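You operate a simulated robot arm through the tools that you are given. There is no shell and no other tool. Be economical: measure what you need, move in short steps, check, and stop when the job is done.

You are at the controls of a simulated two-armed robot. One attempt, no reset.

JOB
Carry the carton with both arms and set it on the top of the grey bench.

Only the result counts: the job must be done as asked and must still hold three seconds after the hand-in. Knocking over, shifting, dropping, spilling or breaking anything else fails it.

ROBOT AND FRAMES
Two 7-joint arms with two-finger parallel grippers on one trunk, on a base that drives. Base frame: it is fixed to the floor where the robot stands at the start and does not move with it; the origin is under the middle of the robot, x ahead of it, y to its left, z up; the surface under the hand at the start is at about z = 800. Lengths are in mm, angles in degrees, forces in N, time in s.
The left shoulder is at the start at [20, 113, 1147], the right one opposite. With the tool pointing down near the work surface each hand reaches from about 220 to 600 mm from the robot's upright axis, wherever it stands, measured 20 degrees to its own side. Places, roughly: top of the grey bench [-1400, -1400, 800]. Payload 1.57 kg a hand.
Tool frame (each hand has its own): the origin (TCP) lies between the finger pads and is the grasp point; the fingertips stand 30 mm ahead of it; z points along the fingers, y is the line along which they close. The gripper opens to 80 mm. The fingers are 17 mm wide and 12 mm thick; the gripper's body (40 by 82 mm) begins 80 mm behind the TCP.
Orientation is that of the tool frame in the base frame, as [roll, pitch, yaw] about the fixed x, y, z axes, in that order (R = Rz(yaw) Ry(pitch) Rx(roll)). With the fingers straight down and closing along the base's y, the tool's x points along the base's -x, its y along +y and its z along -z.

CONTROLS
- The arms move only by the tool drive_tool. It takes "left_series", "right_series" or both (then of equal length, played together; a hand with none holds still); each is a list of rows, each an object (a shift or turn left out is 0, a gripper value left out holds the last) with "claw": the opening in per cent of the stroke, from 0 (shut) to 100 (fully open); "linear": the shift along the tool's x, y, z in units of 40 mm (1.0 is 40 mm), a list of three; "rot": the turn, a rotation vector about the tool's x, y, z in units of 4 degrees (1.0 is 4 degrees), a list of three. In form: [{"claw": claw, "linear": [x, y, z], "rot": [wx, wy, wz]}, ...]. A call has 1 to 12 rows; each row shifts and turns the commanded pose from where the row before left it, along the tool's axes as they then stand. A call with a number of a shift or a turn outside -1 to 1 is refused whole. Each row takes 0.2 s and may step no farther than 50 mm and 8.6 degrees from the row before; otherwise, or with a gripper value out of range, the whole call is refused. Where a pose cannot be reached the arm comes as near as it can. A force on the tool above 40 N (or 10 N above the force at the start of the call, whichever is more), or a blocked arm, ends the call early, and 0.2 s more pass. The fingers move at their own pace (about 45 mm/s each) and stop on an object; they squeeze with about 31 N. The grip force told is the motor's: it shows also when the fingers shut on nothing. Time passes only in rows, and 0.2 s behind the last, so rows that do not move let the fingers close. The reply holds the time, the measured pose of the TCP, the force on the tool along the base axes, the opening and the grip force, in the units named above and with some noise, with the torque about the TCP (base axes, N m) and any sound that the robot's microphone picked up.
- Cameras (640 x 400 px; columns grow to the right, rows downward): "scene" is now at [93.2, 10, 1262.3]; the picture's right is [0.09, -1.00, 0.00], its down [-0.65, -0.06, -0.75] and it looks along [0.75, 0.07, -0.66] (base axes); focal length 252 px, centre (320, 200). "left" rides on the left gripper at [72, 7, -122] in its tool frame; the picture's right is [-0.09, 1.00, 0.00], its down [-0.84, -0.08, -0.54] and it looks along [-0.54, -0.05, 0.84] (tool axes); focal length 238 px, centre (320, 200). "right" rides on the right gripper at [72, -7, -122] in its tool frame; the picture's right is [0.09, 1.00, 0.00], its down [-0.84, 0.08, -0.54] and it looks along [-0.54, 0.05, 0.84] (tool axes); focal length 238 px, centre (320, 200). There is no depth. A picture from a camera that has moved, and an enlarged one, comes with that camera's place and axes in the base frame and with its lens.
- capture(camera): a new picture of that camera. No time passes.
- raise_lower(by): slides the trunk up (or, below 0, down) by that many mm; the arms and the scene camera ride with it, the base frame stays. It gives what a move gives, with no picture.
- base_move(legs): drives the robot by 1 to 6 legs, each [ahead, left, turn to the left] in mm, mm and degrees, along the robot's own axes; the way and the turn of a leg run together, so that a leg with both is an arc; at most 1500 mm and 180 degrees a leg. The arms and the cameras ride along, it lands a little off, and it stops where it bumps. It gives what a move gives.
- pan_tilt(pan, tilt): turns the head with the scene camera to pan (to the left, within 80 degrees either way) and tilt (down, from -29 to 69), counted from straight ahead of the robot. It gives what a move gives.
- inspect(camera, box): a new picture of the part [left, top, right, bottom] of that camera's present view, enlarged. No time passes.
- job_done(): hands the job in; it is judged then, once.

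Work in short steps. Places have to be worked out from the pictures, the camera data and where the tool is seen: move nearer, look again, correct. Check each grasp and each placing, and mend what went wrong. You have 120 turns and 108 pictures in all, those below and enlarged ones among them. Open the grippers and draw the arms clear of the work before you hand the job in, unless the task says otherwise; then end with one line.

The tools are called after "Emit:" as name(argument=value, ...) on one line, values as JSON. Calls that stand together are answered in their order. drive_tool: Moves the arms, as the interface text tells. Its arguments: {"type":"object","properties":{"left_series":{"type":"array","items":{"type":"object","properties":{"claw":{"type":"number"},"linear":{"type":"array","items":{"type":"number"}},"rot":{"type":"array","items":{"type":"number"}}}}},"right_series":{"type":"array","items":{"type":"object","properties":{"claw":{"type":"number"},"linear":{"type":"array","items":{"type":"number"}},"rot":{"type":"array","items":{"type":"number"}}}}}},"required":[]} The other tools are called the same way: raise_lower (by) slides the trunk up or down; base_move (legs) drives the base; pan_tilt (pan, tilt) turns the head that bears the scene camera; capture (camera) takes a picture; inspect (camera, box) takes an enlarged picture of a part of a camera's view; job_done () hands the job in.

At the start:

```text
time_s: 0.0
left_ee_pos: [473.0, 233.4, 1092.2]
left_tool_rot: [-180.0, 0.0, 180.0]
left_wrist_force: [-1.0, 0.2, -0.6]
left_wrist_torque: [-0.03, 0.01, 0.03]
left_finger_gap: 80.2
left_gripper_force: 0.0
right_ee_pos: [438.2, -231.5, 1091.8]
right_tool_rot: [-180.0, -0.1, 180.0]
right_wrist_force: [-0.2, -0.3, -0.2]
right_wrist_torque: [-0.01, 0.02, -0.03]
right_finger_gap: 79.9
right_gripper_force: 0.0
trunk travel left (down, up): [-200.0, 370.0]
robot x, y, heading: [1.6, -0.3, 0.2]
head pan, tilt: [5.1, 41.1]
```

scene: 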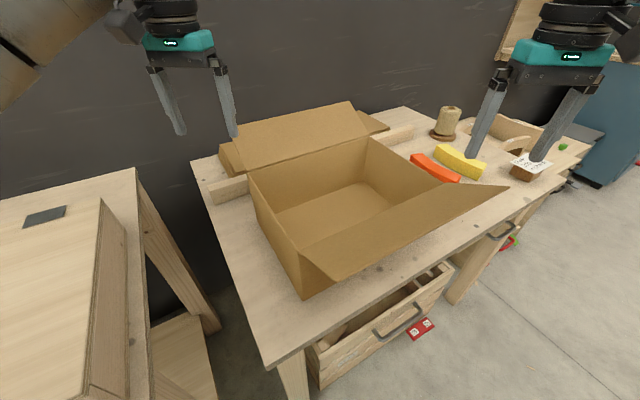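
right: 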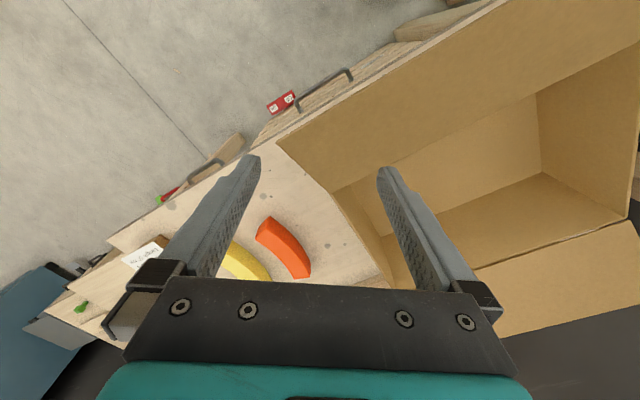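
left: 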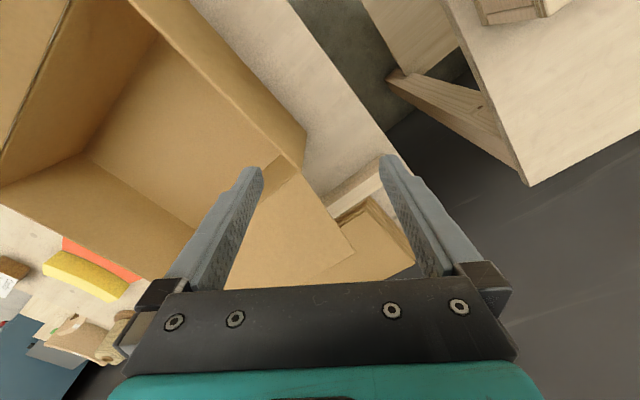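

I start by enlarging the scene view to understand the carton's walls and flaps.

Emit:
inspect(camera="scene", box=[180, 80, 520, 310])

Emit:
inspect(camera="left", box=[0, 0, 420, 290])

Emit:
inspect(camera="right", box=[220, 0, 640, 290])

```text
1.74 times, centred on (350, 195) of scene
camera zoom: at [93.2, 10.0, 1262.3], right [0.09, -1.0, 0.0], down [-0.65, -0.06, -0.75], along [0.75, 0.07, -0.66], focal length 438 px, centre (268, 209)
```

zoom: 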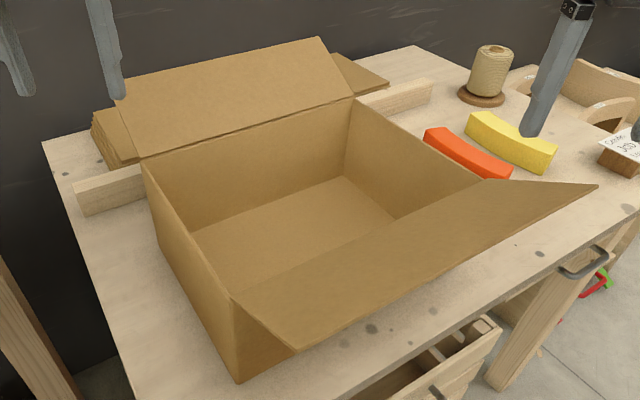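

```text
1.38 times, centred on (210, 145) of left
camera zoom: at [401.8, 239.6, 1213.0], right [0.09, 1.0, 0.0], down [0.84, -0.08, 0.54], along [0.54, -0.05, -0.84], focal length 329 px, centre (472, 276)
```

zoom: 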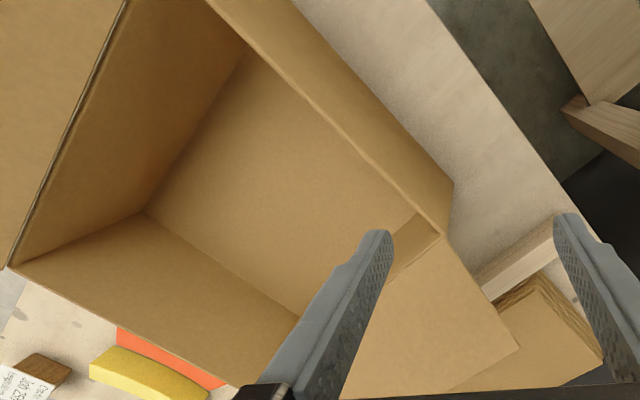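

```text
1.38 times, centred on (430, 145) of right
camera zoom: at [366.0, -237.3, 1214.2], right [-0.09, 1.0, 0.0], down [0.84, 0.08, 0.54], along [0.54, 0.05, -0.84], focal length 329 px, centre (168, 276)
```

zoom: 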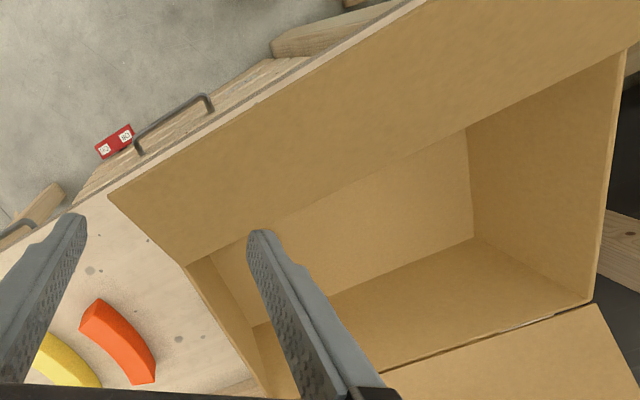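

The carton seems about 340×247×143 mm, turned ~37°, rim z≈943, centre ≈[531, 1], and the free short walls face left and right. I'll look around to plan driving before moving.

Emit:
pan_tilt(pan=-75, tilt=35)

Emit:
capture(camera="scene")

Emit:
pan_tilt(pan=0, tilt=62)

Emit:
capture(camera="scene")

```text
time_s: 1.5
left_ee_pos: [471.9, 233.2, 1092.2]
left_tool_rot: [-180.0, 0.0, 180.0]
left_wrist_force: [0.9, -0.4, 0.0]
left_wrist_torque: [0.03, 0.0, 0.0]
left_finger_gap: 79.7
left_gripper_force: 0.0
right_ee_pos: [436.7, -231.3, 1091.6]
right_tool_rot: [-180.0, 0.0, -180.0]
right_wrist_force: [-0.4, -0.1, -0.3]
right_wrist_torque: [-0.01, 0.04, -0.01]
right_finger_gap: 80.2
right_gripper_force: 0.0
trunk travel left (down, up): [-200.0, 370.0]
robot x, y, heading: [-1.8, 6.1, -0.1]
head pan, tilt: [-75.0, 35.0]
```

```text
101 pictures are left
camera scene: at [32.2, -82.5, 1271.5], right [-0.97, -0.26, 0.0], down [-0.15, 0.55, -0.82], along [0.21, -0.79, -0.57], focal length 252 px, centre (320, 200)
```

scene: 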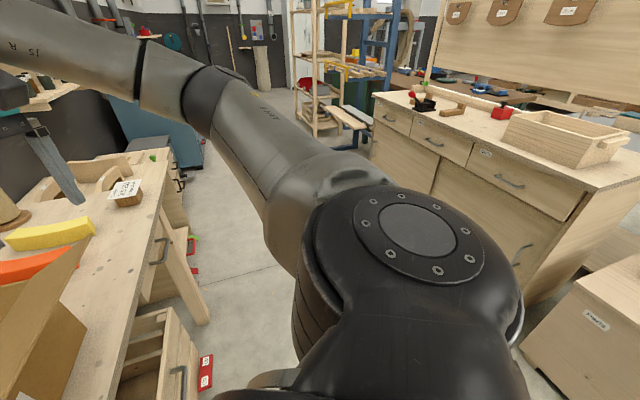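

```text
time_s: 3.0
left_ee_pos: [471.9, 232.3, 1093.2]
left_tool_rot: [179.9, -0.1, 180.0]
left_wrist_force: [-0.5, 0.3, -0.2]
left_wrist_torque: [0.01, -0.01, -0.01]
left_finger_gap: 80.1
left_gripper_force: 0.0
right_ee_pos: [437.7, -231.0, 1092.1]
right_tool_rot: [-180.0, -0.1, -180.0]
right_wrist_force: [-0.5, -0.1, -0.1]
right_wrist_torque: [0.02, -0.02, -0.01]
right_finger_gap: 80.0
right_gripper_force: 0.0
trunk travel left (down, up): [-200.0, 370.0]
robot x, y, heading: [-0.6, 2.9, -0.1]
head pan, tilt: [0.0, 62.0]
```

```text
100 pictures are left
camera scene: at [73.6, 2.4, 1234.9], right [0.0, -1.0, 0.0], down [-0.88, 0.0, -0.47], along [0.47, 0.0, -0.88], focal length 252 px, centre (320, 200)
```

scene: 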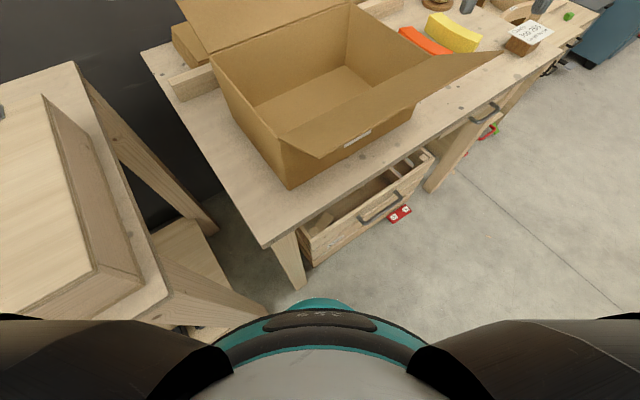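

The way behind needs scouting: there is something at the right. I turn the robot right in place (hands are high) and look.

Emit:
base_move(legs=[[0, 0, -100]])

Emit:
pan_tilt(pan=-45, tilt=30)

Emit:
capture(camera="scene")

Emit:
pan_tilt(pan=0, tilt=35)

Emit:
capture(camera="scene")

```text
time_s: 7.6
left_ee_pos: [143.5, -507.8, 1092.1]
left_tool_rot: [-179.9, 0.1, 79.5]
left_wrist_force: [0.2, 0.5, 0.0]
left_wrist_torque: [0.03, -0.01, -0.01]
left_finger_gap: 80.2
left_gripper_force: 0.0
right_ee_pos: [-306.3, -389.1, 1092.8]
right_tool_rot: [-180.0, 0.0, 79.6]
right_wrist_force: [0.2, 0.9, 1.2]
right_wrist_torque: [0.01, -0.01, 0.01]
right_finger_gap: 80.3
right_gripper_force: 0.0
trunk travel left (down, up): [-200.0, 370.0]
robot x, y, heading: [1.6, -0.2, -100.8]
head pan, tilt: [0.0, 62.0]
```

```text
time_s: 8.8
left_ee_pos: [143.9, -507.9, 1093.3]
left_tool_rot: [180.0, 0.0, 79.6]
left_wrist_force: [-0.3, 0.2, -0.8]
left_wrist_torque: [0.02, -0.01, 0.0]
left_finger_gap: 80.1
left_gripper_force: 0.1
right_ee_pos: [-306.0, -389.0, 1093.8]
right_tool_rot: [-179.9, -0.1, 79.6]
right_wrist_force: [0.2, -0.2, 0.1]
right_wrist_torque: [0.01, -0.01, -0.03]
right_finger_gap: 79.8
right_gripper_force: 0.1
trunk travel left (down, up): [-200.0, 370.0]
robot x, y, heading: [1.4, 2.4, -100.3]
head pan, tilt: [-45.0, 30.0]
```

```text
99 pictures are left
camera scene: at [-76.9, -58.8, 1279.2], right [-0.57, 0.82, 0.0], down [0.41, 0.28, -0.87], along [-0.71, -0.49, -0.5], focal length 252 px, centre (320, 200)
```

scene: 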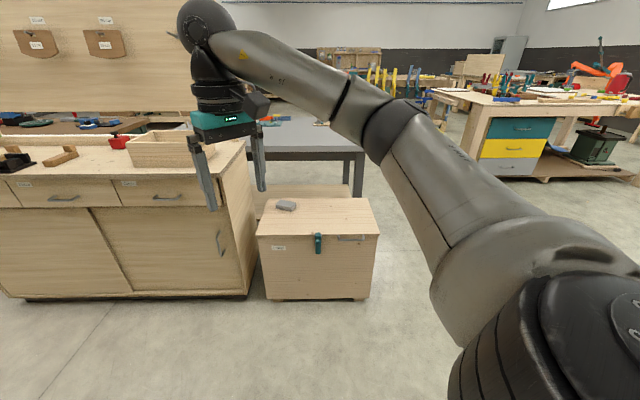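

```text
time_s: 9.9
left_ee_pos: [143.7, -507.1, 1092.3]
left_tool_rot: [179.9, 0.0, 79.6]
left_wrist_force: [0.7, 0.5, 0.1]
left_wrist_torque: [0.02, 0.0, 0.01]
left_finger_gap: 79.8
left_gripper_force: 0.0
right_ee_pos: [-305.6, -389.1, 1091.5]
right_tool_rot: [-180.0, -0.1, 79.6]
right_wrist_force: [0.3, -0.6, 0.0]
right_wrist_torque: [-0.01, 0.01, 0.02]
right_finger_gap: 79.8
right_gripper_force: 0.1
trunk travel left (down, up): [-200.0, 370.0]
robot x, y, heading: [-2.8, 1.2, -100.4]
head pan, tilt: [0.0, 35.0]
```

```text
98 pictures are left
camera scene: at [-18.5, -93.9, 1271.5], right [-0.98, 0.18, 0.0], down [0.1, 0.56, -0.82], along [-0.15, -0.81, -0.57], focal length 252 px, centre (320, 200)
```

scene: 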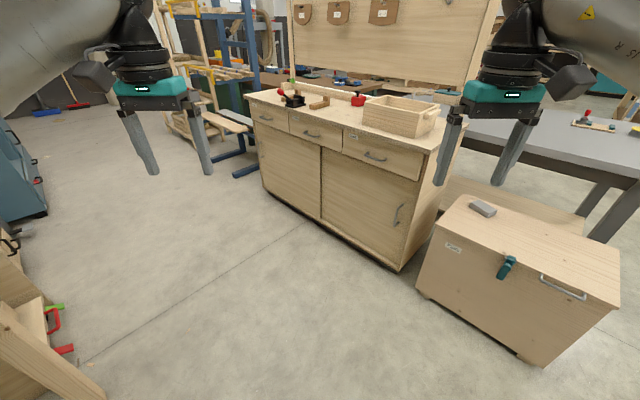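

The grey bench stands behind the cabinet and chest, with its free end facing −x; I'd approach by that end. I turn farther to see that region clearly.

Emit:
base_move(legs=[[0, 0, -55]])

Emit:
capture(camera="scene")

Emit:
pan_tilt(pan=-50, tilt=30)

Emit:
capture(camera="scene")

```text
time_s: 12.7
left_ee_pos: [-333.7, -408.3, 1092.3]
left_tool_rot: [180.0, -0.1, 24.8]
left_wrist_force: [-0.3, 0.2, -0.3]
left_wrist_torque: [0.01, 0.02, 0.0]
left_finger_gap: 80.3
left_gripper_force: 0.1
right_ee_pos: [-495.5, 28.5, 1093.6]
right_tool_rot: [-180.0, 0.0, 24.6]
right_wrist_force: [-0.1, 0.9, -0.2]
right_wrist_torque: [-0.01, 0.01, -0.03]
right_finger_gap: 80.0
right_gripper_force: 0.0
trunk travel left (down, up): [-200.0, 370.0]
robot x, y, heading: [0.6, -1.1, -155.4]
head pan, tilt: [0.0, 35.0]
```

```text
97 pictures are left
camera scene: at [-89.9, -38.3, 1271.5], right [-0.42, 0.91, 0.0], down [0.52, 0.24, -0.82], along [-0.74, -0.34, -0.57], focal length 252 px, centre (320, 200)
```

scene: 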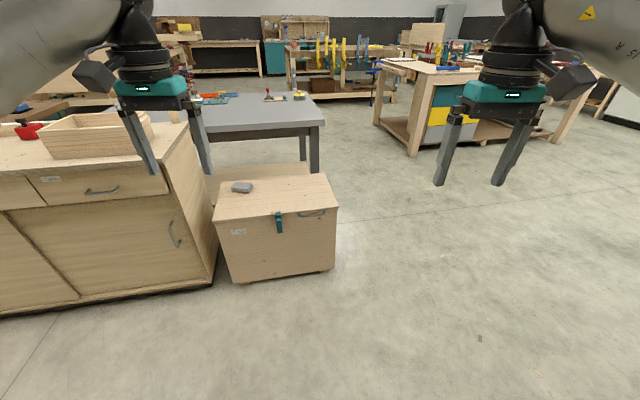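

```text
time_s: 13.9
left_ee_pos: [-332.2, -408.1, 1093.9]
left_tool_rot: [180.0, 0.0, 24.7]
left_wrist_force: [0.7, -0.1, -1.0]
left_wrist_torque: [0.0, -0.02, 0.0]
left_finger_gap: 80.1
left_gripper_force: 0.0
right_ee_pos: [-493.9, 28.5, 1091.5]
right_tool_rot: [-179.9, 0.0, 24.6]
right_wrist_force: [-0.5, 0.9, -0.4]
right_wrist_torque: [0.01, 0.05, 0.02]
right_finger_gap: 80.0
right_gripper_force: 0.2
trunk travel left (down, up): [-200.0, 370.0]
robot x, y, heading: [-0.6, -0.2, -155.4]
head pan, tilt: [-50.0, 30.0]
```

```text
96 pictures are left
camera scene: at [-91.6, 37.0, 1279.3], right [0.43, 0.9, 0.0], down [0.45, -0.21, -0.87], along [-0.78, 0.37, -0.5], focal length 252 px, centre (320, 200)
```

scene: 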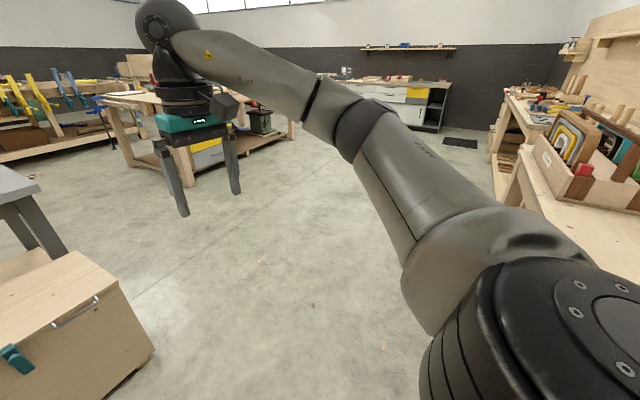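

The floor on that side is clear. I zoom on the bench end top to see what lies there.

Emit:
pan_tilt(pan=5, tilt=20)

Emit:
inspect(camera="scene", box=[180, 100, 400, 240])

```text
time_s: 15.1
left_ee_pos: [-333.5, -408.8, 1092.2]
left_tool_rot: [-179.9, 0.0, 24.8]
left_wrist_force: [-0.4, 0.3, -0.1]
left_wrist_torque: [-0.03, -0.02, -0.02]
left_finger_gap: 80.2
left_gripper_force: 0.0
right_ee_pos: [-494.0, 27.8, 1092.7]
right_tool_rot: [-180.0, 0.0, 24.6]
right_wrist_force: [-0.6, -0.1, 0.1]
right_wrist_torque: [0.0, 0.02, 0.0]
right_finger_gap: 80.0
right_gripper_force: 0.1
trunk travel left (down, up): [-200.0, 370.0]
robot x, y, heading: [-1.3, 2.0, -155.5]
head pan, tilt: [5.0, 20.0]
```

```text
2.86 times, centred on (290, 170) of scene
camera zoom: at [-90.8, -47.7, 1295.3], right [-0.49, 0.87, 0.0], down [0.3, 0.17, -0.94], along [-0.82, -0.46, -0.34], focal length 720 px, centre (406, 286)
```

zoom: 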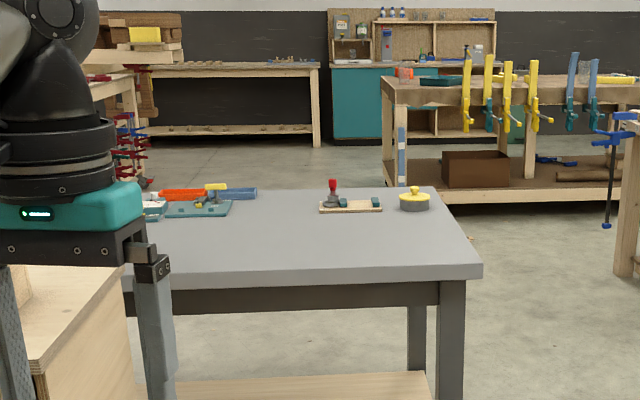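

Bench end top is clear in its front part (objects at the rear). Now I raise the trunk a little for clearance and drive to face the carton squarely at about [191,-254], heading 37°.

Emit:
raise_lower(by=60)

Emit:
base_move(legs=[[-69, 313, 0], [0, 0, 100], [0, 0, 92.5]])

Emit:
pan_tilt(pan=0, tilt=55)

Emit:
capture(camera="scene")

```text
time_s: 16.1
left_ee_pos: [-333.2, -408.1, 1152.1]
left_tool_rot: [179.9, -0.1, 24.7]
left_wrist_force: [1.5, 0.1, 0.3]
left_wrist_torque: [0.02, -0.02, 0.02]
left_finger_gap: 80.0
left_gripper_force: 0.1
right_ee_pos: [-493.8, 27.4, 1152.8]
right_tool_rot: [180.0, 0.0, 24.6]
right_wrist_force: [0.0, -0.6, 0.7]
right_wrist_torque: [-0.03, 0.0, 0.02]
right_finger_gap: 80.1
right_gripper_force: 0.0
trunk travel left (down, up): [-260.0, 310.0]
robot x, y, heading: [-2.1, 1.3, -155.6]
head pan, tilt: [5.0, 20.0]
```

```text
time_s: 26.6
left_ee_pos: [411.5, 214.6, 1152.1]
left_tool_rot: [-179.9, 0.0, -140.2]
left_wrist_force: [0.2, 0.2, -0.5]
left_wrist_torque: [0.01, 0.0, -0.01]
left_finger_gap: 80.1
left_gripper_force: 0.1
right_ee_pos: [681.1, -163.7, 1152.6]
right_tool_rot: [-179.9, -0.1, -140.5]
right_wrist_force: [-0.7, 0.9, 0.3]
right_wrist_torque: [0.03, -0.02, -0.05]
right_finger_gap: 80.2
right_gripper_force: 0.1
trunk travel left (down, up): [-260.0, 310.0]
robot x, y, heading: [193.9, -265.3, 39.9]
head pan, tilt: [5.0, 20.0]
```

```text
time_s: 27.6
left_ee_pos: [411.7, 216.8, 1153.0]
left_tool_rot: [-180.0, 0.0, -140.3]
left_wrist_force: [-0.1, -0.5, 0.1]
left_wrist_torque: [0.02, 0.01, 0.01]
left_finger_gap: 80.0
left_gripper_force: 0.1
right_ee_pos: [679.9, -164.1, 1151.5]
right_tool_rot: [-180.0, -0.1, -140.4]
right_wrist_force: [-0.9, 0.6, 0.4]
right_wrist_torque: [-0.03, 0.04, -0.04]
right_finger_gap: 79.7
right_gripper_force: 0.1
trunk travel left (down, up): [-260.0, 310.0]
robot x, y, heading: [199.3, -262.1, 39.8]
head pan, tilt: [0.0, 55.0]
```

```text
94 pictures are left
camera scene: at [258.8, -209.9, 1303.3], right [0.64, -0.77, 0.0], down [-0.63, -0.52, -0.57], along [0.44, 0.37, -0.82], focal length 252 px, centre (320, 200)
```

scene: 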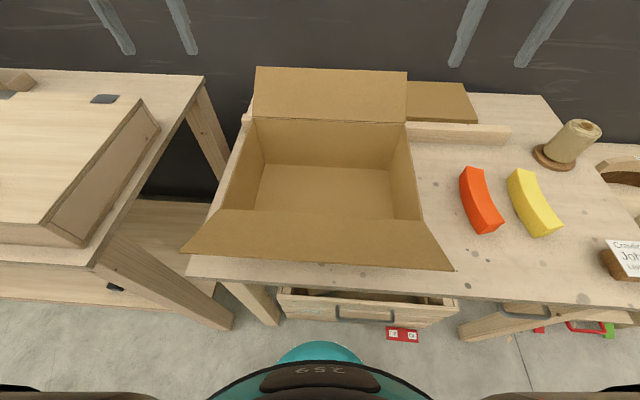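

The view is now square: carton heading ≈35.7°, left wall middle ≈[430,145], right ≈[630,-132], rim z≈943. I align both hands above these walls at a safe height and check.

Emit:
drive_tool(left_series=[{"claw": 100, "rot": [0, 0, 1.0]}, {"linear": [0.167, -0.43, 0.7]}, {"linear": [0.167, -0.43, 0.7]}, {"linear": [0.167, -0.43, 0.7]}, {"linear": [0.167, -0.43, 0.7]}], right_series=[{"claw": 100, "rot": [0, 0, 1.0]}, {"linear": [0.138, 0.343, 0.7]}, {"linear": [0.138, 0.343, 0.7]}, {"linear": [0.138, 0.343, 0.7]}, {"linear": [0.138, 0.343, 0.7]}])

Emit:
capture(camera="left")

Emit:
capture(camera="right")

Emit:
capture(camera="scene")

```text
time_s: 28.8
left_ee_pos: [432.3, 143.5, 1040.8]
left_tool_rot: [180.0, 0.0, -144.3]
left_wrist_force: [0.5, 1.0, 0.2]
left_wrist_torque: [0.0, 0.0, -0.02]
left_finger_gap: 80.1
left_gripper_force: 0.1
right_ee_pos: [628.0, -131.5, 1040.5]
right_tool_rot: [-180.0, 0.0, -144.3]
right_wrist_force: [-0.3, -0.1, -0.9]
right_wrist_torque: [-0.02, -0.01, 0.01]
right_finger_gap: 80.1
right_gripper_force: 0.0
trunk travel left (down, up): [-260.0, 310.0]
robot x, y, heading: [198.4, -267.2, 39.6]
head pan, tilt: [0.0, 55.0]
```

```text
93 pictures are left
camera left: at [370.7, 107.2, 1161.4], right [-0.51, 0.86, 0.0], down [0.72, 0.43, 0.54], along [0.47, 0.27, -0.84], focal length 238 px, centre (320, 200)
```

left: 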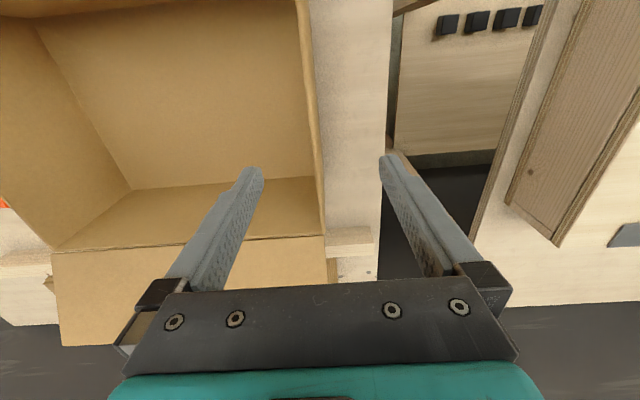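

```text
92 pictures are left
camera right: at [574.1, -178.8, 1162.9], right [-0.65, 0.76, 0.0], down [0.64, 0.55, 0.54], along [0.41, 0.35, -0.84], focal length 238 px, centre (320, 200)
```

right: 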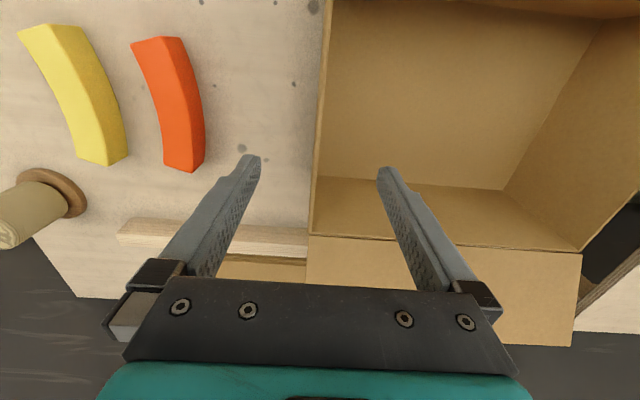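

```text
91 pictures are left
camera scene: at [258.9, -209.9, 1303.2], right [0.64, -0.77, 0.0], down [-0.63, -0.52, -0.57], along [0.44, 0.37, -0.82], focal length 252 px, centre (320, 200)
```

scene: 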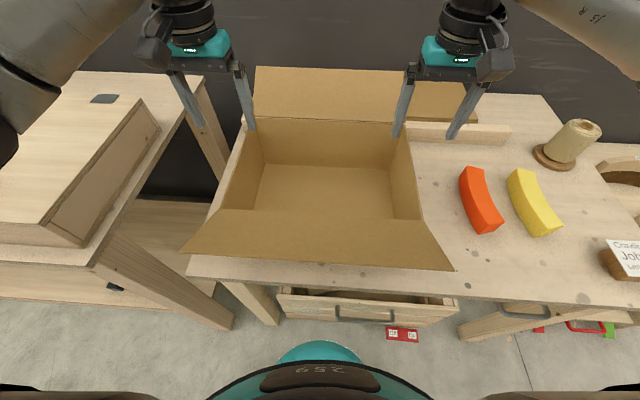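

Both walls lie under the hands within ~6 mm and yaw fits. I shift the left hand 6 mm in and lower both to TCP z≈920, straddling the walls.

Emit:
drive_tool(left_series=[{"linear": [0, -0.15, 0.5]}, {"linear": [0, 0, 0.5]}, {"linear": [0, 0, 0.5]}, {"linear": [0, 0, 0.5]}, {"linear": [0, 0, 0.5]}, {"linear": [0, 0, 0.5]}], right_series=[{"linear": [0, 0, 0.5]}, {"linear": [0, 0, 0.5]}, {"linear": [0, 0, 0.5]}, {"linear": [0, 0, 0.5]}, {"linear": [0, 0, 0.5]}, {"linear": [0, 0, 0.5]}])

Emit:
capture(camera="left")

Emit:
capture(camera="right")

Emit:
capture(camera="scene")

```text
time_s: 30.2
left_ee_pos: [435.6, 138.5, 919.9]
left_tool_rot: [-180.0, -0.1, -144.3]
left_wrist_force: [0.6, 0.3, 0.4]
left_wrist_torque: [0.0, 0.02, -0.02]
left_finger_gap: 80.3
left_gripper_force: 0.1
right_ee_pos: [630.8, -132.0, 920.3]
right_tool_rot: [-180.0, -0.1, -144.3]
right_wrist_force: [-0.1, 0.0, -0.7]
right_wrist_torque: [-0.02, -0.02, 0.02]
right_finger_gap: 79.9
right_gripper_force: 0.2
trunk travel left (down, up): [-260.0, 310.0]
robot x, y, heading: [200.1, -261.0, 39.8]
head pan, tilt: [0.0, 55.0]
```

```text
90 pictures are left
camera left: at [374.2, 103.8, 1041.2], right [-0.51, 0.86, 0.0], down [0.72, 0.42, 0.54], along [0.47, 0.27, -0.84], focal length 238 px, centre (320, 200)
```

left: 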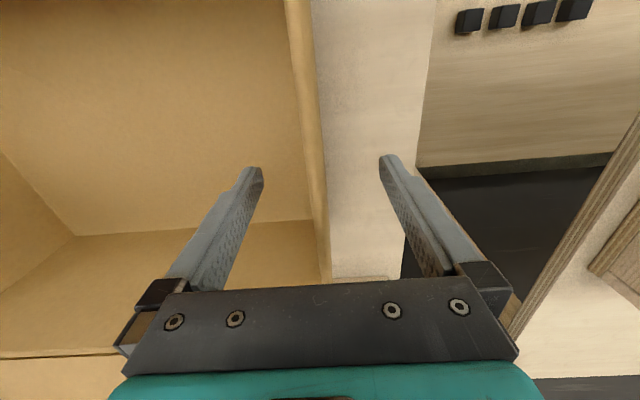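

```text
89 pictures are left
camera right: at [576.9, -179.1, 1042.0], right [-0.66, 0.76, 0.0], down [0.63, 0.55, 0.54], along [0.41, 0.35, -0.84], focal length 238 px, centre (320, 200)
```

right: 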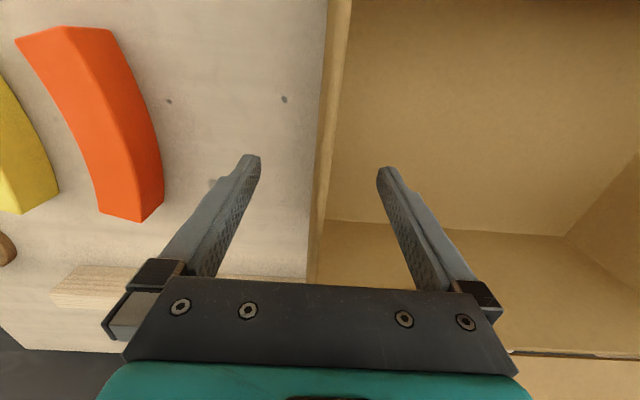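

```text
88 pictures are left
camera scene: at [258.8, -209.9, 1303.2], right [0.64, -0.77, 0.0], down [-0.63, -0.52, -0.57], along [0.44, 0.37, -0.82], focal length 252 px, centre (320, 200)
```

scene: 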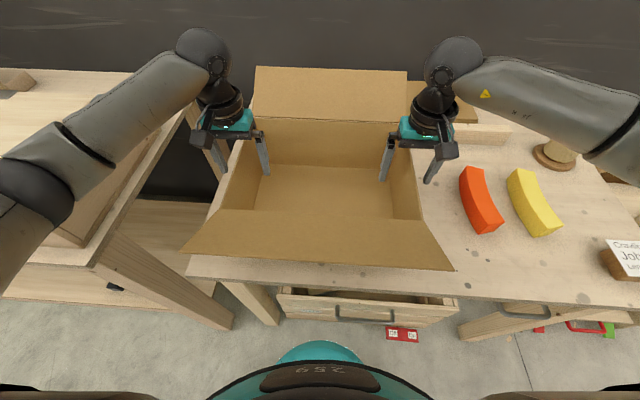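

Both walls stand between the fingers. I close both grippers.

Emit:
drive_tool(left_series=[{"claw": 0}, {}, {}, {}, {}, {}, {}, {}], right_series=[{"claw": 0}, {}, {}, {}, {}, {}, {}, {}])

Emit:
capture(camera="scene")

```text
time_s: 32.0
left_ee_pos: [435.1, 139.8, 920.7]
left_tool_rot: [-179.9, -0.1, -144.4]
left_wrist_force: [1.7, -2.2, -0.7]
left_wrist_torque: [0.11, 0.05, 0.0]
left_finger_gap: 5.1
left_gripper_force: 25.2
right_ee_pos: [631.1, -132.0, 920.9]
right_tool_rot: [179.9, 0.0, -144.3]
right_wrist_force: [-1.3, 1.9, -0.7]
right_wrist_torque: [-0.08, -0.03, 0.0]
right_finger_gap: 4.7
right_gripper_force: 24.9
trunk travel left (down, up): [-260.0, 310.0]
robot x, y, heading: [199.5, -264.9, 39.6]
head pan, tilt: [0.0, 55.0]
```

```text
87 pictures are left
camera scene: at [258.8, -210.0, 1303.2], right [0.64, -0.77, 0.0], down [-0.63, -0.52, -0.57], along [0.44, 0.37, -0.82], focal length 252 px, centre (320, 200)
```

scene: 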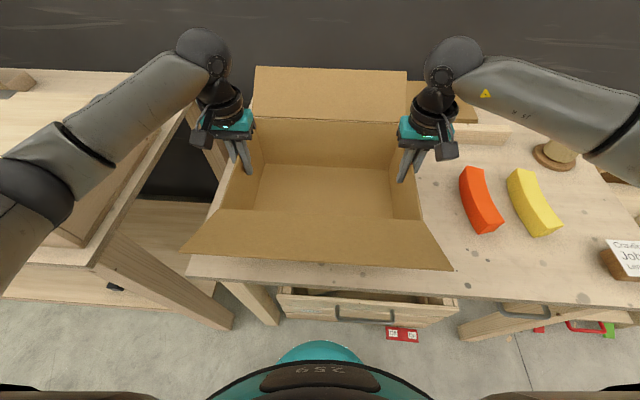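

Both hold a ~5 mm wall. I lift with the trunk a little and read the forces.

Emit:
raise_lower(by=20)

Emit:
capture(camera="scene")

```text
time_s: 32.6
left_ee_pos: [436.1, 140.4, 939.8]
left_tool_rot: [-180.0, 0.0, -144.3]
left_wrist_force: [2.0, -3.1, -2.0]
left_wrist_torque: [0.12, 0.04, -0.01]
left_finger_gap: 4.9
left_gripper_force: 25.1
right_ee_pos: [631.3, -132.2, 939.8]
right_tool_rot: [179.9, 0.0, -144.2]
right_wrist_force: [-2.2, 3.2, -1.9]
right_wrist_torque: [-0.1, -0.04, -0.02]
right_finger_gap: 4.8
right_gripper_force: 25.6
trunk travel left (down, up): [-280.0, 290.0]
robot x, y, heading: [200.4, -260.5, 39.8]
head pan, tilt: [0.0, 55.0]
```

```text
86 pictures are left
camera scene: at [259.0, -209.8, 1323.2], right [0.64, -0.77, 0.0], down [-0.63, -0.52, -0.57], along [0.44, 0.37, -0.82], focal length 252 px, centre (320, 200)
```

scene: 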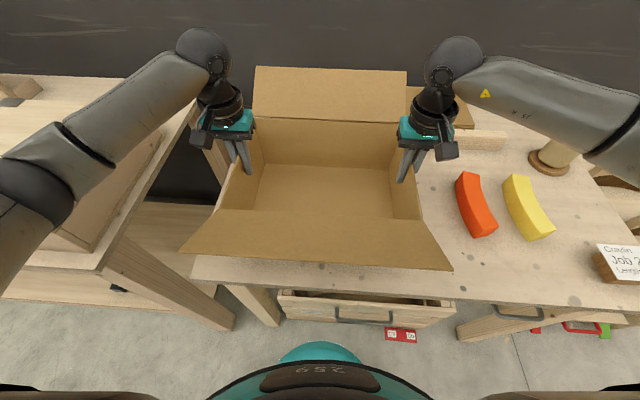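

It lifts cleanly and is light (~2 N per hand). I raise it more, then back away from the table.

Emit:
raise_lower(by=110)

Emit:
base_move(legs=[[-250, 0, 0], [-250, 0, 0]])

Emit:
capture(camera="scene")

```text
time_s: 34.0
left_ee_pos: [434.3, 139.7, 1050.1]
left_tool_rot: [179.9, -0.1, -144.3]
left_wrist_force: [2.7, -5.1, -0.7]
left_wrist_torque: [0.09, 0.05, -0.04]
left_finger_gap: 4.7
left_gripper_force: 25.0
right_ee_pos: [630.5, -133.3, 1050.7]
right_tool_rot: [180.0, -0.1, -144.3]
right_wrist_force: [-2.9, 4.1, -1.2]
right_wrist_torque: [-0.07, -0.09, -0.07]
right_finger_gap: 4.4
right_gripper_force: 25.5
trunk travel left (down, up): [-390.0, 180.0]
robot x, y, heading: [199.2, -263.6, 39.5]
head pan, tilt: [0.0, 55.0]
```

```text
time_s: 37.3
left_ee_pos: [41.8, -185.4, 1050.5]
left_tool_rot: [-180.0, 0.0, -143.9]
left_wrist_force: [4.2, -6.4, -2.5]
left_wrist_torque: [0.14, 0.05, -0.02]
left_finger_gap: 4.9
left_gripper_force: 25.2
right_ee_pos: [239.3, -453.6, 1050.9]
right_tool_rot: [180.0, 0.0, -143.8]
right_wrist_force: [-3.7, 5.8, -0.8]
right_wrist_torque: [-0.07, -0.06, 0.01]
right_finger_gap: 5.1
right_gripper_force: 25.7
trunk travel left (down, up): [-390.0, 180.0]
robot x, y, heading: [-192.6, -590.9, 40.5]
head pan, tilt: [0.0, 55.0]
```

```text
85 pictures are left
camera scene: at [-131.9, -535.2, 1433.3], right [0.64, -0.77, 0.0], down [-0.63, -0.53, -0.57], along [0.44, 0.37, -0.82], focal length 252 px, centre (320, 200)
```

scene: 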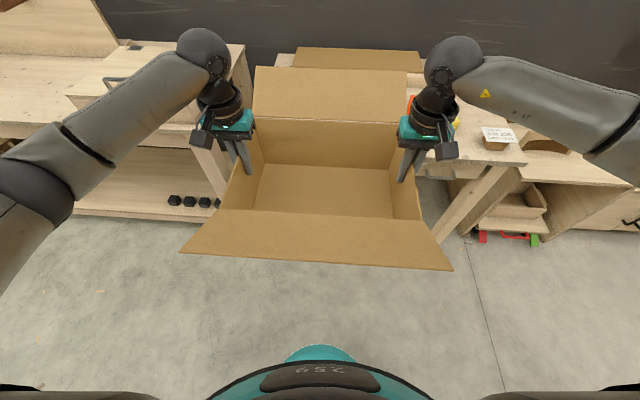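

The carton is steady in both hands. Now I turn right about 94° to face along the bench's long direction.

Emit:
base_move(legs=[[0, 0, -47], [0, 0, -47]])

Emit:
capture(camera="scene")

```text
time_s: 42.0
left_ee_pos: [197.5, -853.7, 1049.6]
left_tool_rot: [-180.0, -0.1, 122.3]
left_wrist_force: [-0.5, -0.3, -1.1]
left_wrist_torque: [0.16, -0.02, -0.01]
left_finger_gap: 4.8
left_gripper_force: 24.7
right_ee_pos: [-85.3, -1031.8, 1050.3]
right_tool_rot: [-180.0, 0.0, 122.3]
right_wrist_force: [0.3, 0.1, -1.7]
right_wrist_torque: [-0.13, 0.04, -0.01]
right_finger_gap: 4.7
right_gripper_force: 25.0
trunk travel left (down, up): [-390.0, 180.0]
robot x, y, heading: [-195.5, -592.3, -53.6]
head pan, tilt: [0.0, 55.0]
```

```text
84 pictures are left
camera scene: at [-145.6, -654.0, 1433.2], right [-0.81, -0.59, 0.0], down [-0.49, 0.66, -0.57], along [0.34, -0.46, -0.82], focal length 252 px, centre (320, 200)
```

scene: 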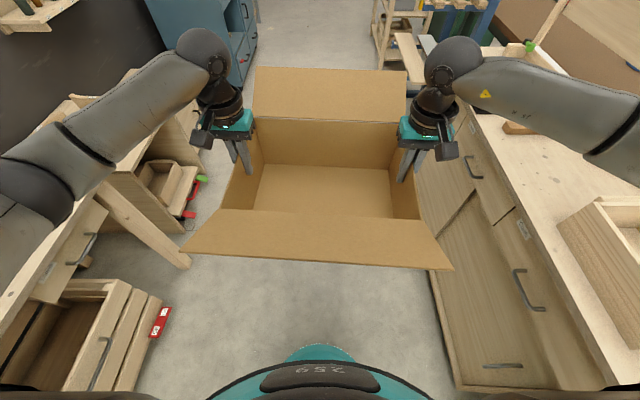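

Now back up along the aisle 1250 mm (two legs), and check.

Emit:
base_move(legs=[[-650, 0, 0], [-600, 0, 0]])

Emit:
pan_tilt(pan=-50, tilt=35)

Emit:
capture(camera="scene")

```text
time_s: 48.6
left_ee_pos: [-549.4, 156.7, 1050.4]
left_tool_rot: [-180.0, -0.1, 121.9]
left_wrist_force: [0.5, 0.0, -1.6]
left_wrist_torque: [0.07, -0.08, -0.02]
left_finger_gap: 4.6
left_gripper_force: 25.7
right_ee_pos: [-834.2, -20.7, 1049.8]
right_tool_rot: [180.0, 0.0, 121.9]
right_wrist_force: [0.2, 0.6, -1.7]
right_wrist_torque: [-0.08, 0.1, -0.01]
right_finger_gap: 4.7
right_gripper_force: 25.0
trunk travel left (down, up): [-390.0, 180.0]
robot x, y, heading: [-936.1, 425.1, -54.0]
head pan, tilt: [0.0, 55.0]
```

```text
time_s: 49.8
left_ee_pos: [-550.7, 156.5, 1050.6]
left_tool_rot: [-179.9, 0.0, 121.8]
left_wrist_force: [-0.3, 0.0, -1.5]
left_wrist_torque: [0.07, -0.04, 0.01]
left_finger_gap: 4.8
left_gripper_force: 25.2
right_ee_pos: [-834.8, -20.6, 1051.4]
right_tool_rot: [-179.9, 0.1, 122.0]
right_wrist_force: [0.7, 0.3, -1.6]
right_wrist_torque: [-0.07, 0.04, -0.01]
right_finger_gap: 4.8
right_gripper_force: 25.5
trunk travel left (down, up): [-390.0, 180.0]
robot x, y, heading: [-934.1, 422.0, -54.0]
head pan, tilt: [-50.0, 35.0]
```

```text
83 pictures are left
camera scene: at [-954.2, 331.6, 1461.4], right [-0.97, 0.24, 0.0], down [0.14, 0.56, -0.82], along [-0.2, -0.79, -0.57], focal length 252 px, centre (320, 200)
```

scene: 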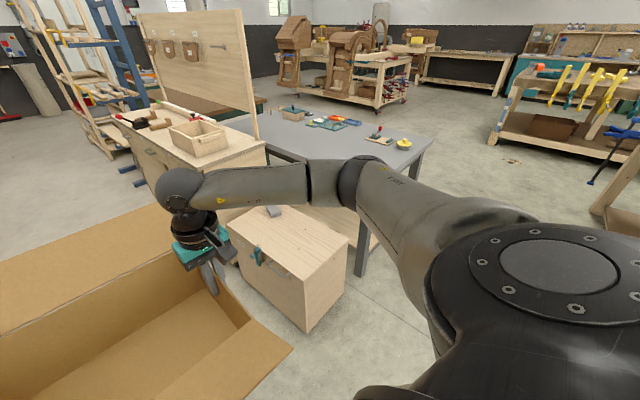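

The route at the bench's free end is clear. I slide right 1100 mm and look again.

Emit:
base_move(legs=[[0, -550, 0], [0, -550, 0]])

Emit:
pan_tilt(pan=0, tilt=50)

Emit:
capture(camera="scene")

Emit:
capture(camera="right")

Emit:
capture(camera="left")

```text
time_s: 55.7
left_ee_pos: [-1431.9, -477.9, 1051.2]
left_tool_rot: [-180.0, 0.0, 123.0]
left_wrist_force: [-0.2, -1.3, -1.4]
left_wrist_torque: [0.05, -0.12, -0.04]
left_finger_gap: 4.8
left_gripper_force: 24.7
right_ee_pos: [-1713.1, -660.5, 1049.1]
right_tool_rot: [-179.9, 0.0, 123.0]
right_wrist_force: [0.0, -0.5, -1.2]
right_wrist_torque: [-0.05, 0.1, 0.03]
right_finger_gap: 4.9
right_gripper_force: 25.1
trunk travel left (down, up): [-390.0, 180.0]
robot x, y, heading: [-1826.4, -220.6, -53.1]
head pan, tilt: [-50.0, 35.0]
```

```text
time_s: 56.9
left_ee_pos: [-1432.1, -478.4, 1050.9]
left_tool_rot: [-180.0, 0.0, 122.9]
left_wrist_force: [-0.1, -0.8, -1.4]
left_wrist_torque: [0.05, -0.1, -0.03]
left_finger_gap: 5.0
left_gripper_force: 25.6
right_ee_pos: [-1713.0, -660.1, 1049.5]
right_tool_rot: [180.0, 0.0, 123.1]
right_wrist_force: [0.9, -0.5, -1.7]
right_wrist_torque: [-0.09, 0.08, -0.03]
right_finger_gap: 4.8
right_gripper_force: 24.8
trunk travel left (down, up): [-390.0, 180.0]
robot x, y, heading: [-1827.1, -217.9, -52.9]
head pan, tilt: [0.0, 50.0]
```

```text
82 pictures are left
camera scene: at [-1773.4, -286.3, 1439.8], right [-0.8, -0.6, 0.0], down [-0.46, 0.61, -0.64], along [0.39, -0.51, -0.77], focal length 252 px, centre (320, 200)
```

scene: 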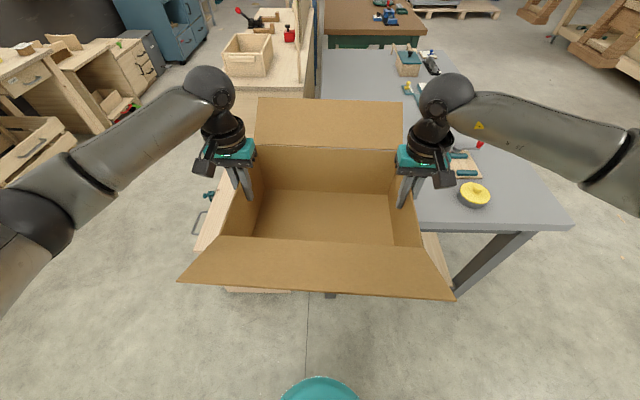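

```text
81 pictures are left
camera right: at [-1757.5, -602.7, 1172.2], right [0.79, 0.62, 0.0], down [0.52, -0.66, 0.54], along [0.34, -0.43, -0.84], focal length 238 px, centre (320, 200)
```

right: 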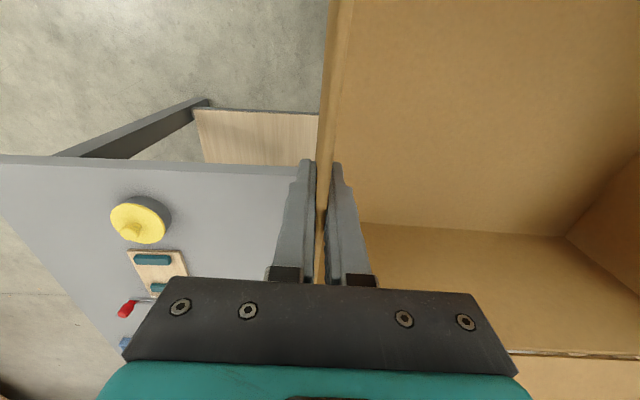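

```text
80 pictures are left
camera left: at [-1464.6, -413.3, 1171.3], right [0.89, 0.46, 0.0], down [0.39, -0.74, 0.54], along [0.25, -0.48, -0.84], focal length 238 px, centre (320, 200)
```

left: 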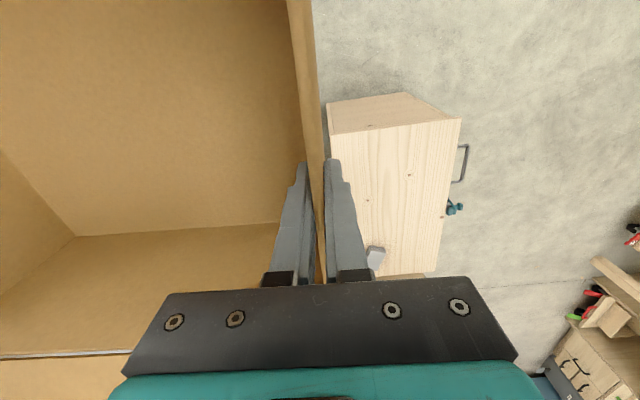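

Bench end edge is at about 255 mm below/ahead; rear objects (pot, pad) begin ~460 mm to the right of the carton centre. I slide 190 mm right, then go 150 mm ahead, and look for the front edge.

Emit:
base_move(legs=[[0, -190, 0], [150, 0, 0]])

Emit:
capture(camera="scene")

Emit:
capture(camera="right")

Emit:
capture(camera="left")

```text
time_s: 59.4
left_ee_pos: [-1498.2, -709.6, 1050.6]
left_tool_rot: [-179.9, -0.2, 123.1]
left_wrist_force: [0.2, -0.2, -1.0]
left_wrist_torque: [0.06, -0.09, 0.0]
left_finger_gap: 4.6
left_gripper_force: 25.0
right_ee_pos: [-1780.2, -892.0, 1050.6]
right_tool_rot: [-180.0, 0.0, 123.1]
right_wrist_force: [0.2, 0.1, -1.0]
right_wrist_torque: [-0.06, 0.13, -0.05]
right_finger_gap: 5.2
right_gripper_force: 25.2
trunk travel left (down, up): [-390.0, 180.0]
robot x, y, heading: [-1892.3, -452.1, -52.9]
head pan, tilt: [0.0, 50.0]
```

```text
79 pictures are left
camera scene: at [-1839.5, -519.3, 1439.6], right [-0.8, -0.6, 0.0], down [-0.46, 0.61, -0.64], along [0.39, -0.51, -0.77], focal length 252 px, centre (320, 200)
```

scene: 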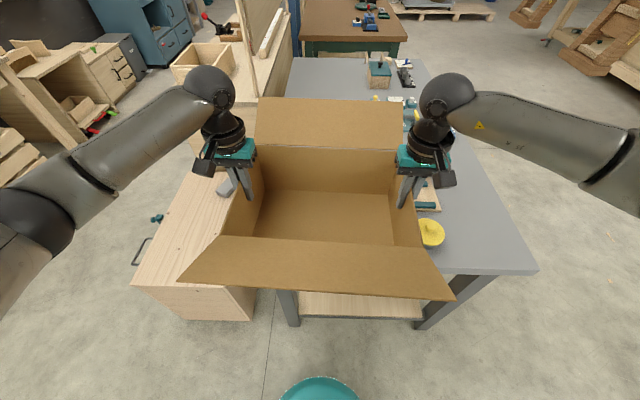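

```text
78 pictures are left
camera right: at [-1823.0, -835.4, 1171.9], right [0.78, 0.62, 0.0], down [0.52, -0.66, 0.54], along [0.34, -0.42, -0.84], focal length 238 px, centre (320, 200)
```

right: 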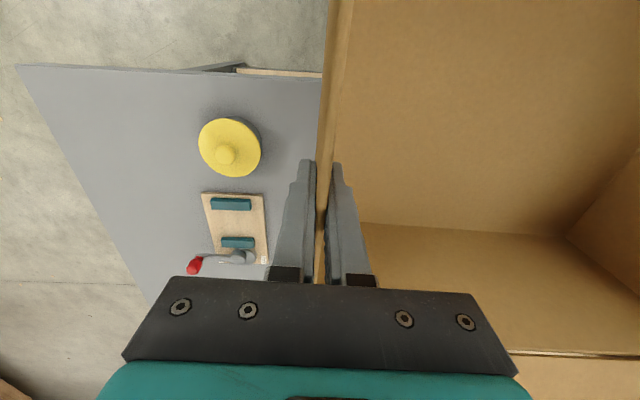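

```text
77 pictures are left
camera left: at [-1530.5, -645.2, 1170.9], right [0.88, 0.47, 0.0], down [0.39, -0.74, 0.54], along [0.25, -0.48, -0.84], focal length 238 px, centre (320, 200)
```

left: 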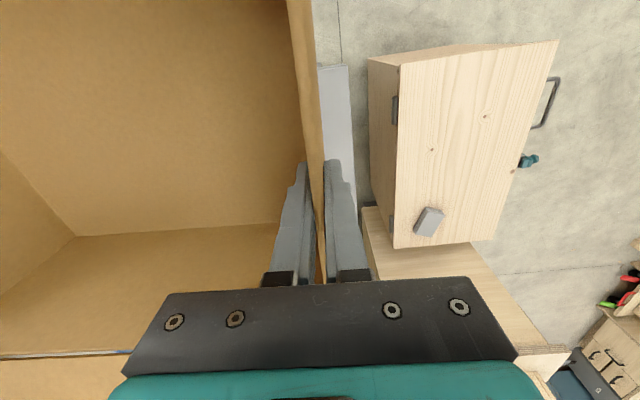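

The bench's front edge is at e2≈−1580 and the rear objects at ≈−2050, so the carton (−1622…−1962) fits between. I need 145 mm farther onto the bench: 80 by base, 65 by arms.

Emit:
base_move(legs=[[80, 0, 0]])

Emit:
drive_tool(left_series=[{"linear": [-0.4, 0, 0]}, {"linear": [-0.4, 0, 0]}, {"linear": [-0.4, 0, 0]}, {"linear": [-0.4, 0, 0]}], right_series=[{"linear": [-0.4, 0, 0]}, {"linear": [-0.4, 0, 0]}, {"linear": [-0.4, 0, 0]}, {"linear": [-0.4, 0, 0]}])

Emit:
capture(camera="scene")

Emit:
capture(camera="right")

Emit:
capture(camera="left")

```text
time_s: 60.5
left_ee_pos: [-1450.6, -772.6, 1049.6]
left_tool_rot: [-180.0, -0.1, 123.0]
left_wrist_force: [-0.2, -0.6, -1.4]
left_wrist_torque: [0.05, -0.07, 0.0]
left_finger_gap: 4.9
left_gripper_force: 24.9
right_ee_pos: [-1732.9, -956.9, 1050.2]
right_tool_rot: [-179.9, 0.0, 123.1]
right_wrist_force: [0.0, -1.1, -1.4]
right_wrist_torque: [-0.04, 0.09, -0.03]
right_finger_gap: 4.7
right_gripper_force: 24.7
trunk travel left (down, up): [-390.0, 180.0]
robot x, y, heading: [-1842.1, -517.5, -52.7]
head pan, tilt: [0.0, 50.0]
```

```text
time_s: 61.5
left_ee_pos: [-1416.0, -826.1, 1049.6]
left_tool_rot: [-179.9, 0.0, 123.1]
left_wrist_force: [2.0, -0.2, 1.0]
left_wrist_torque: [0.13, 0.58, 0.13]
left_finger_gap: 4.8
left_gripper_force: 25.1
right_ee_pos: [-1695.4, -1010.0, 1051.0]
right_tool_rot: [-179.9, -0.1, 123.1]
right_wrist_force: [-2.3, -0.7, -4.2]
right_wrist_torque: [-0.62, 0.13, 0.07]
right_finger_gap: 4.8
right_gripper_force: 25.4
trunk travel left (down, up): [-390.0, 180.0]
robot x, y, heading: [-1840.3, -513.2, -52.9]
head pan, tilt: [0.0, 50.0]
```

```text
76 pictures are left
camera scene: at [-1792.4, -581.9, 1439.7], right [-0.8, -0.6, 0.0], down [-0.46, 0.61, -0.64], along [0.39, -0.51, -0.77], focal length 252 px, centre (320, 200)
```

scene: 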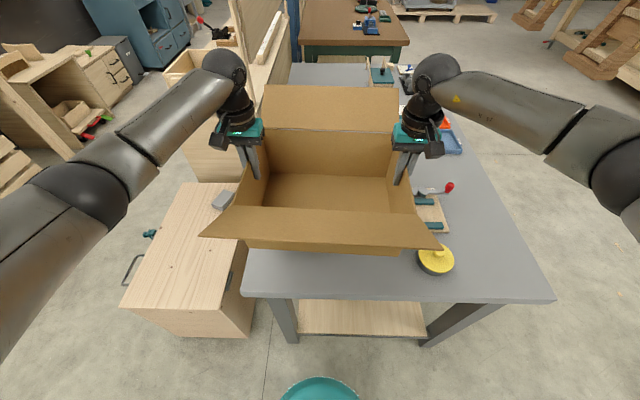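

```text
75 pictures are left
camera right: at [-1740.4, -953.8, 1172.1], right [0.78, 0.62, 0.0], down [0.52, -0.66, 0.54], along [0.33, -0.42, -0.84], focal length 238 px, centre (320, 200)
```

right: 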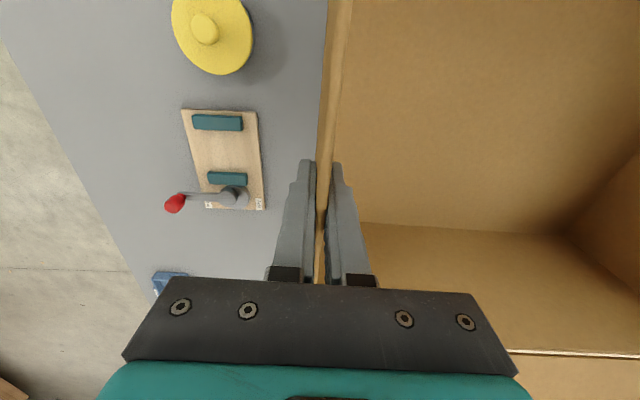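

```text
74 pictures are left
camera left: at [-1448.6, -762.8, 1170.2], right [0.88, 0.47, 0.0], down [0.39, -0.74, 0.54], along [0.25, -0.48, -0.84], focal length 238 px, centre (320, 200)
```

left: 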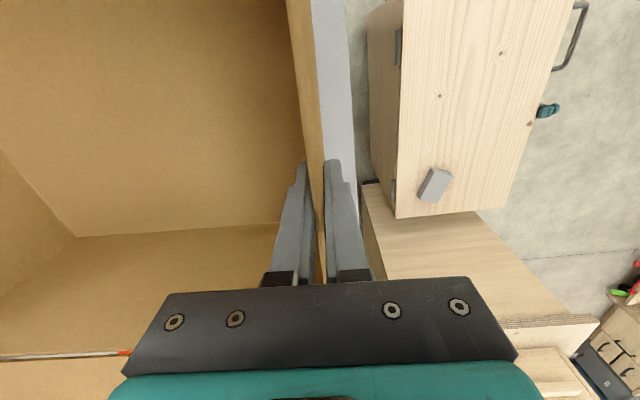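

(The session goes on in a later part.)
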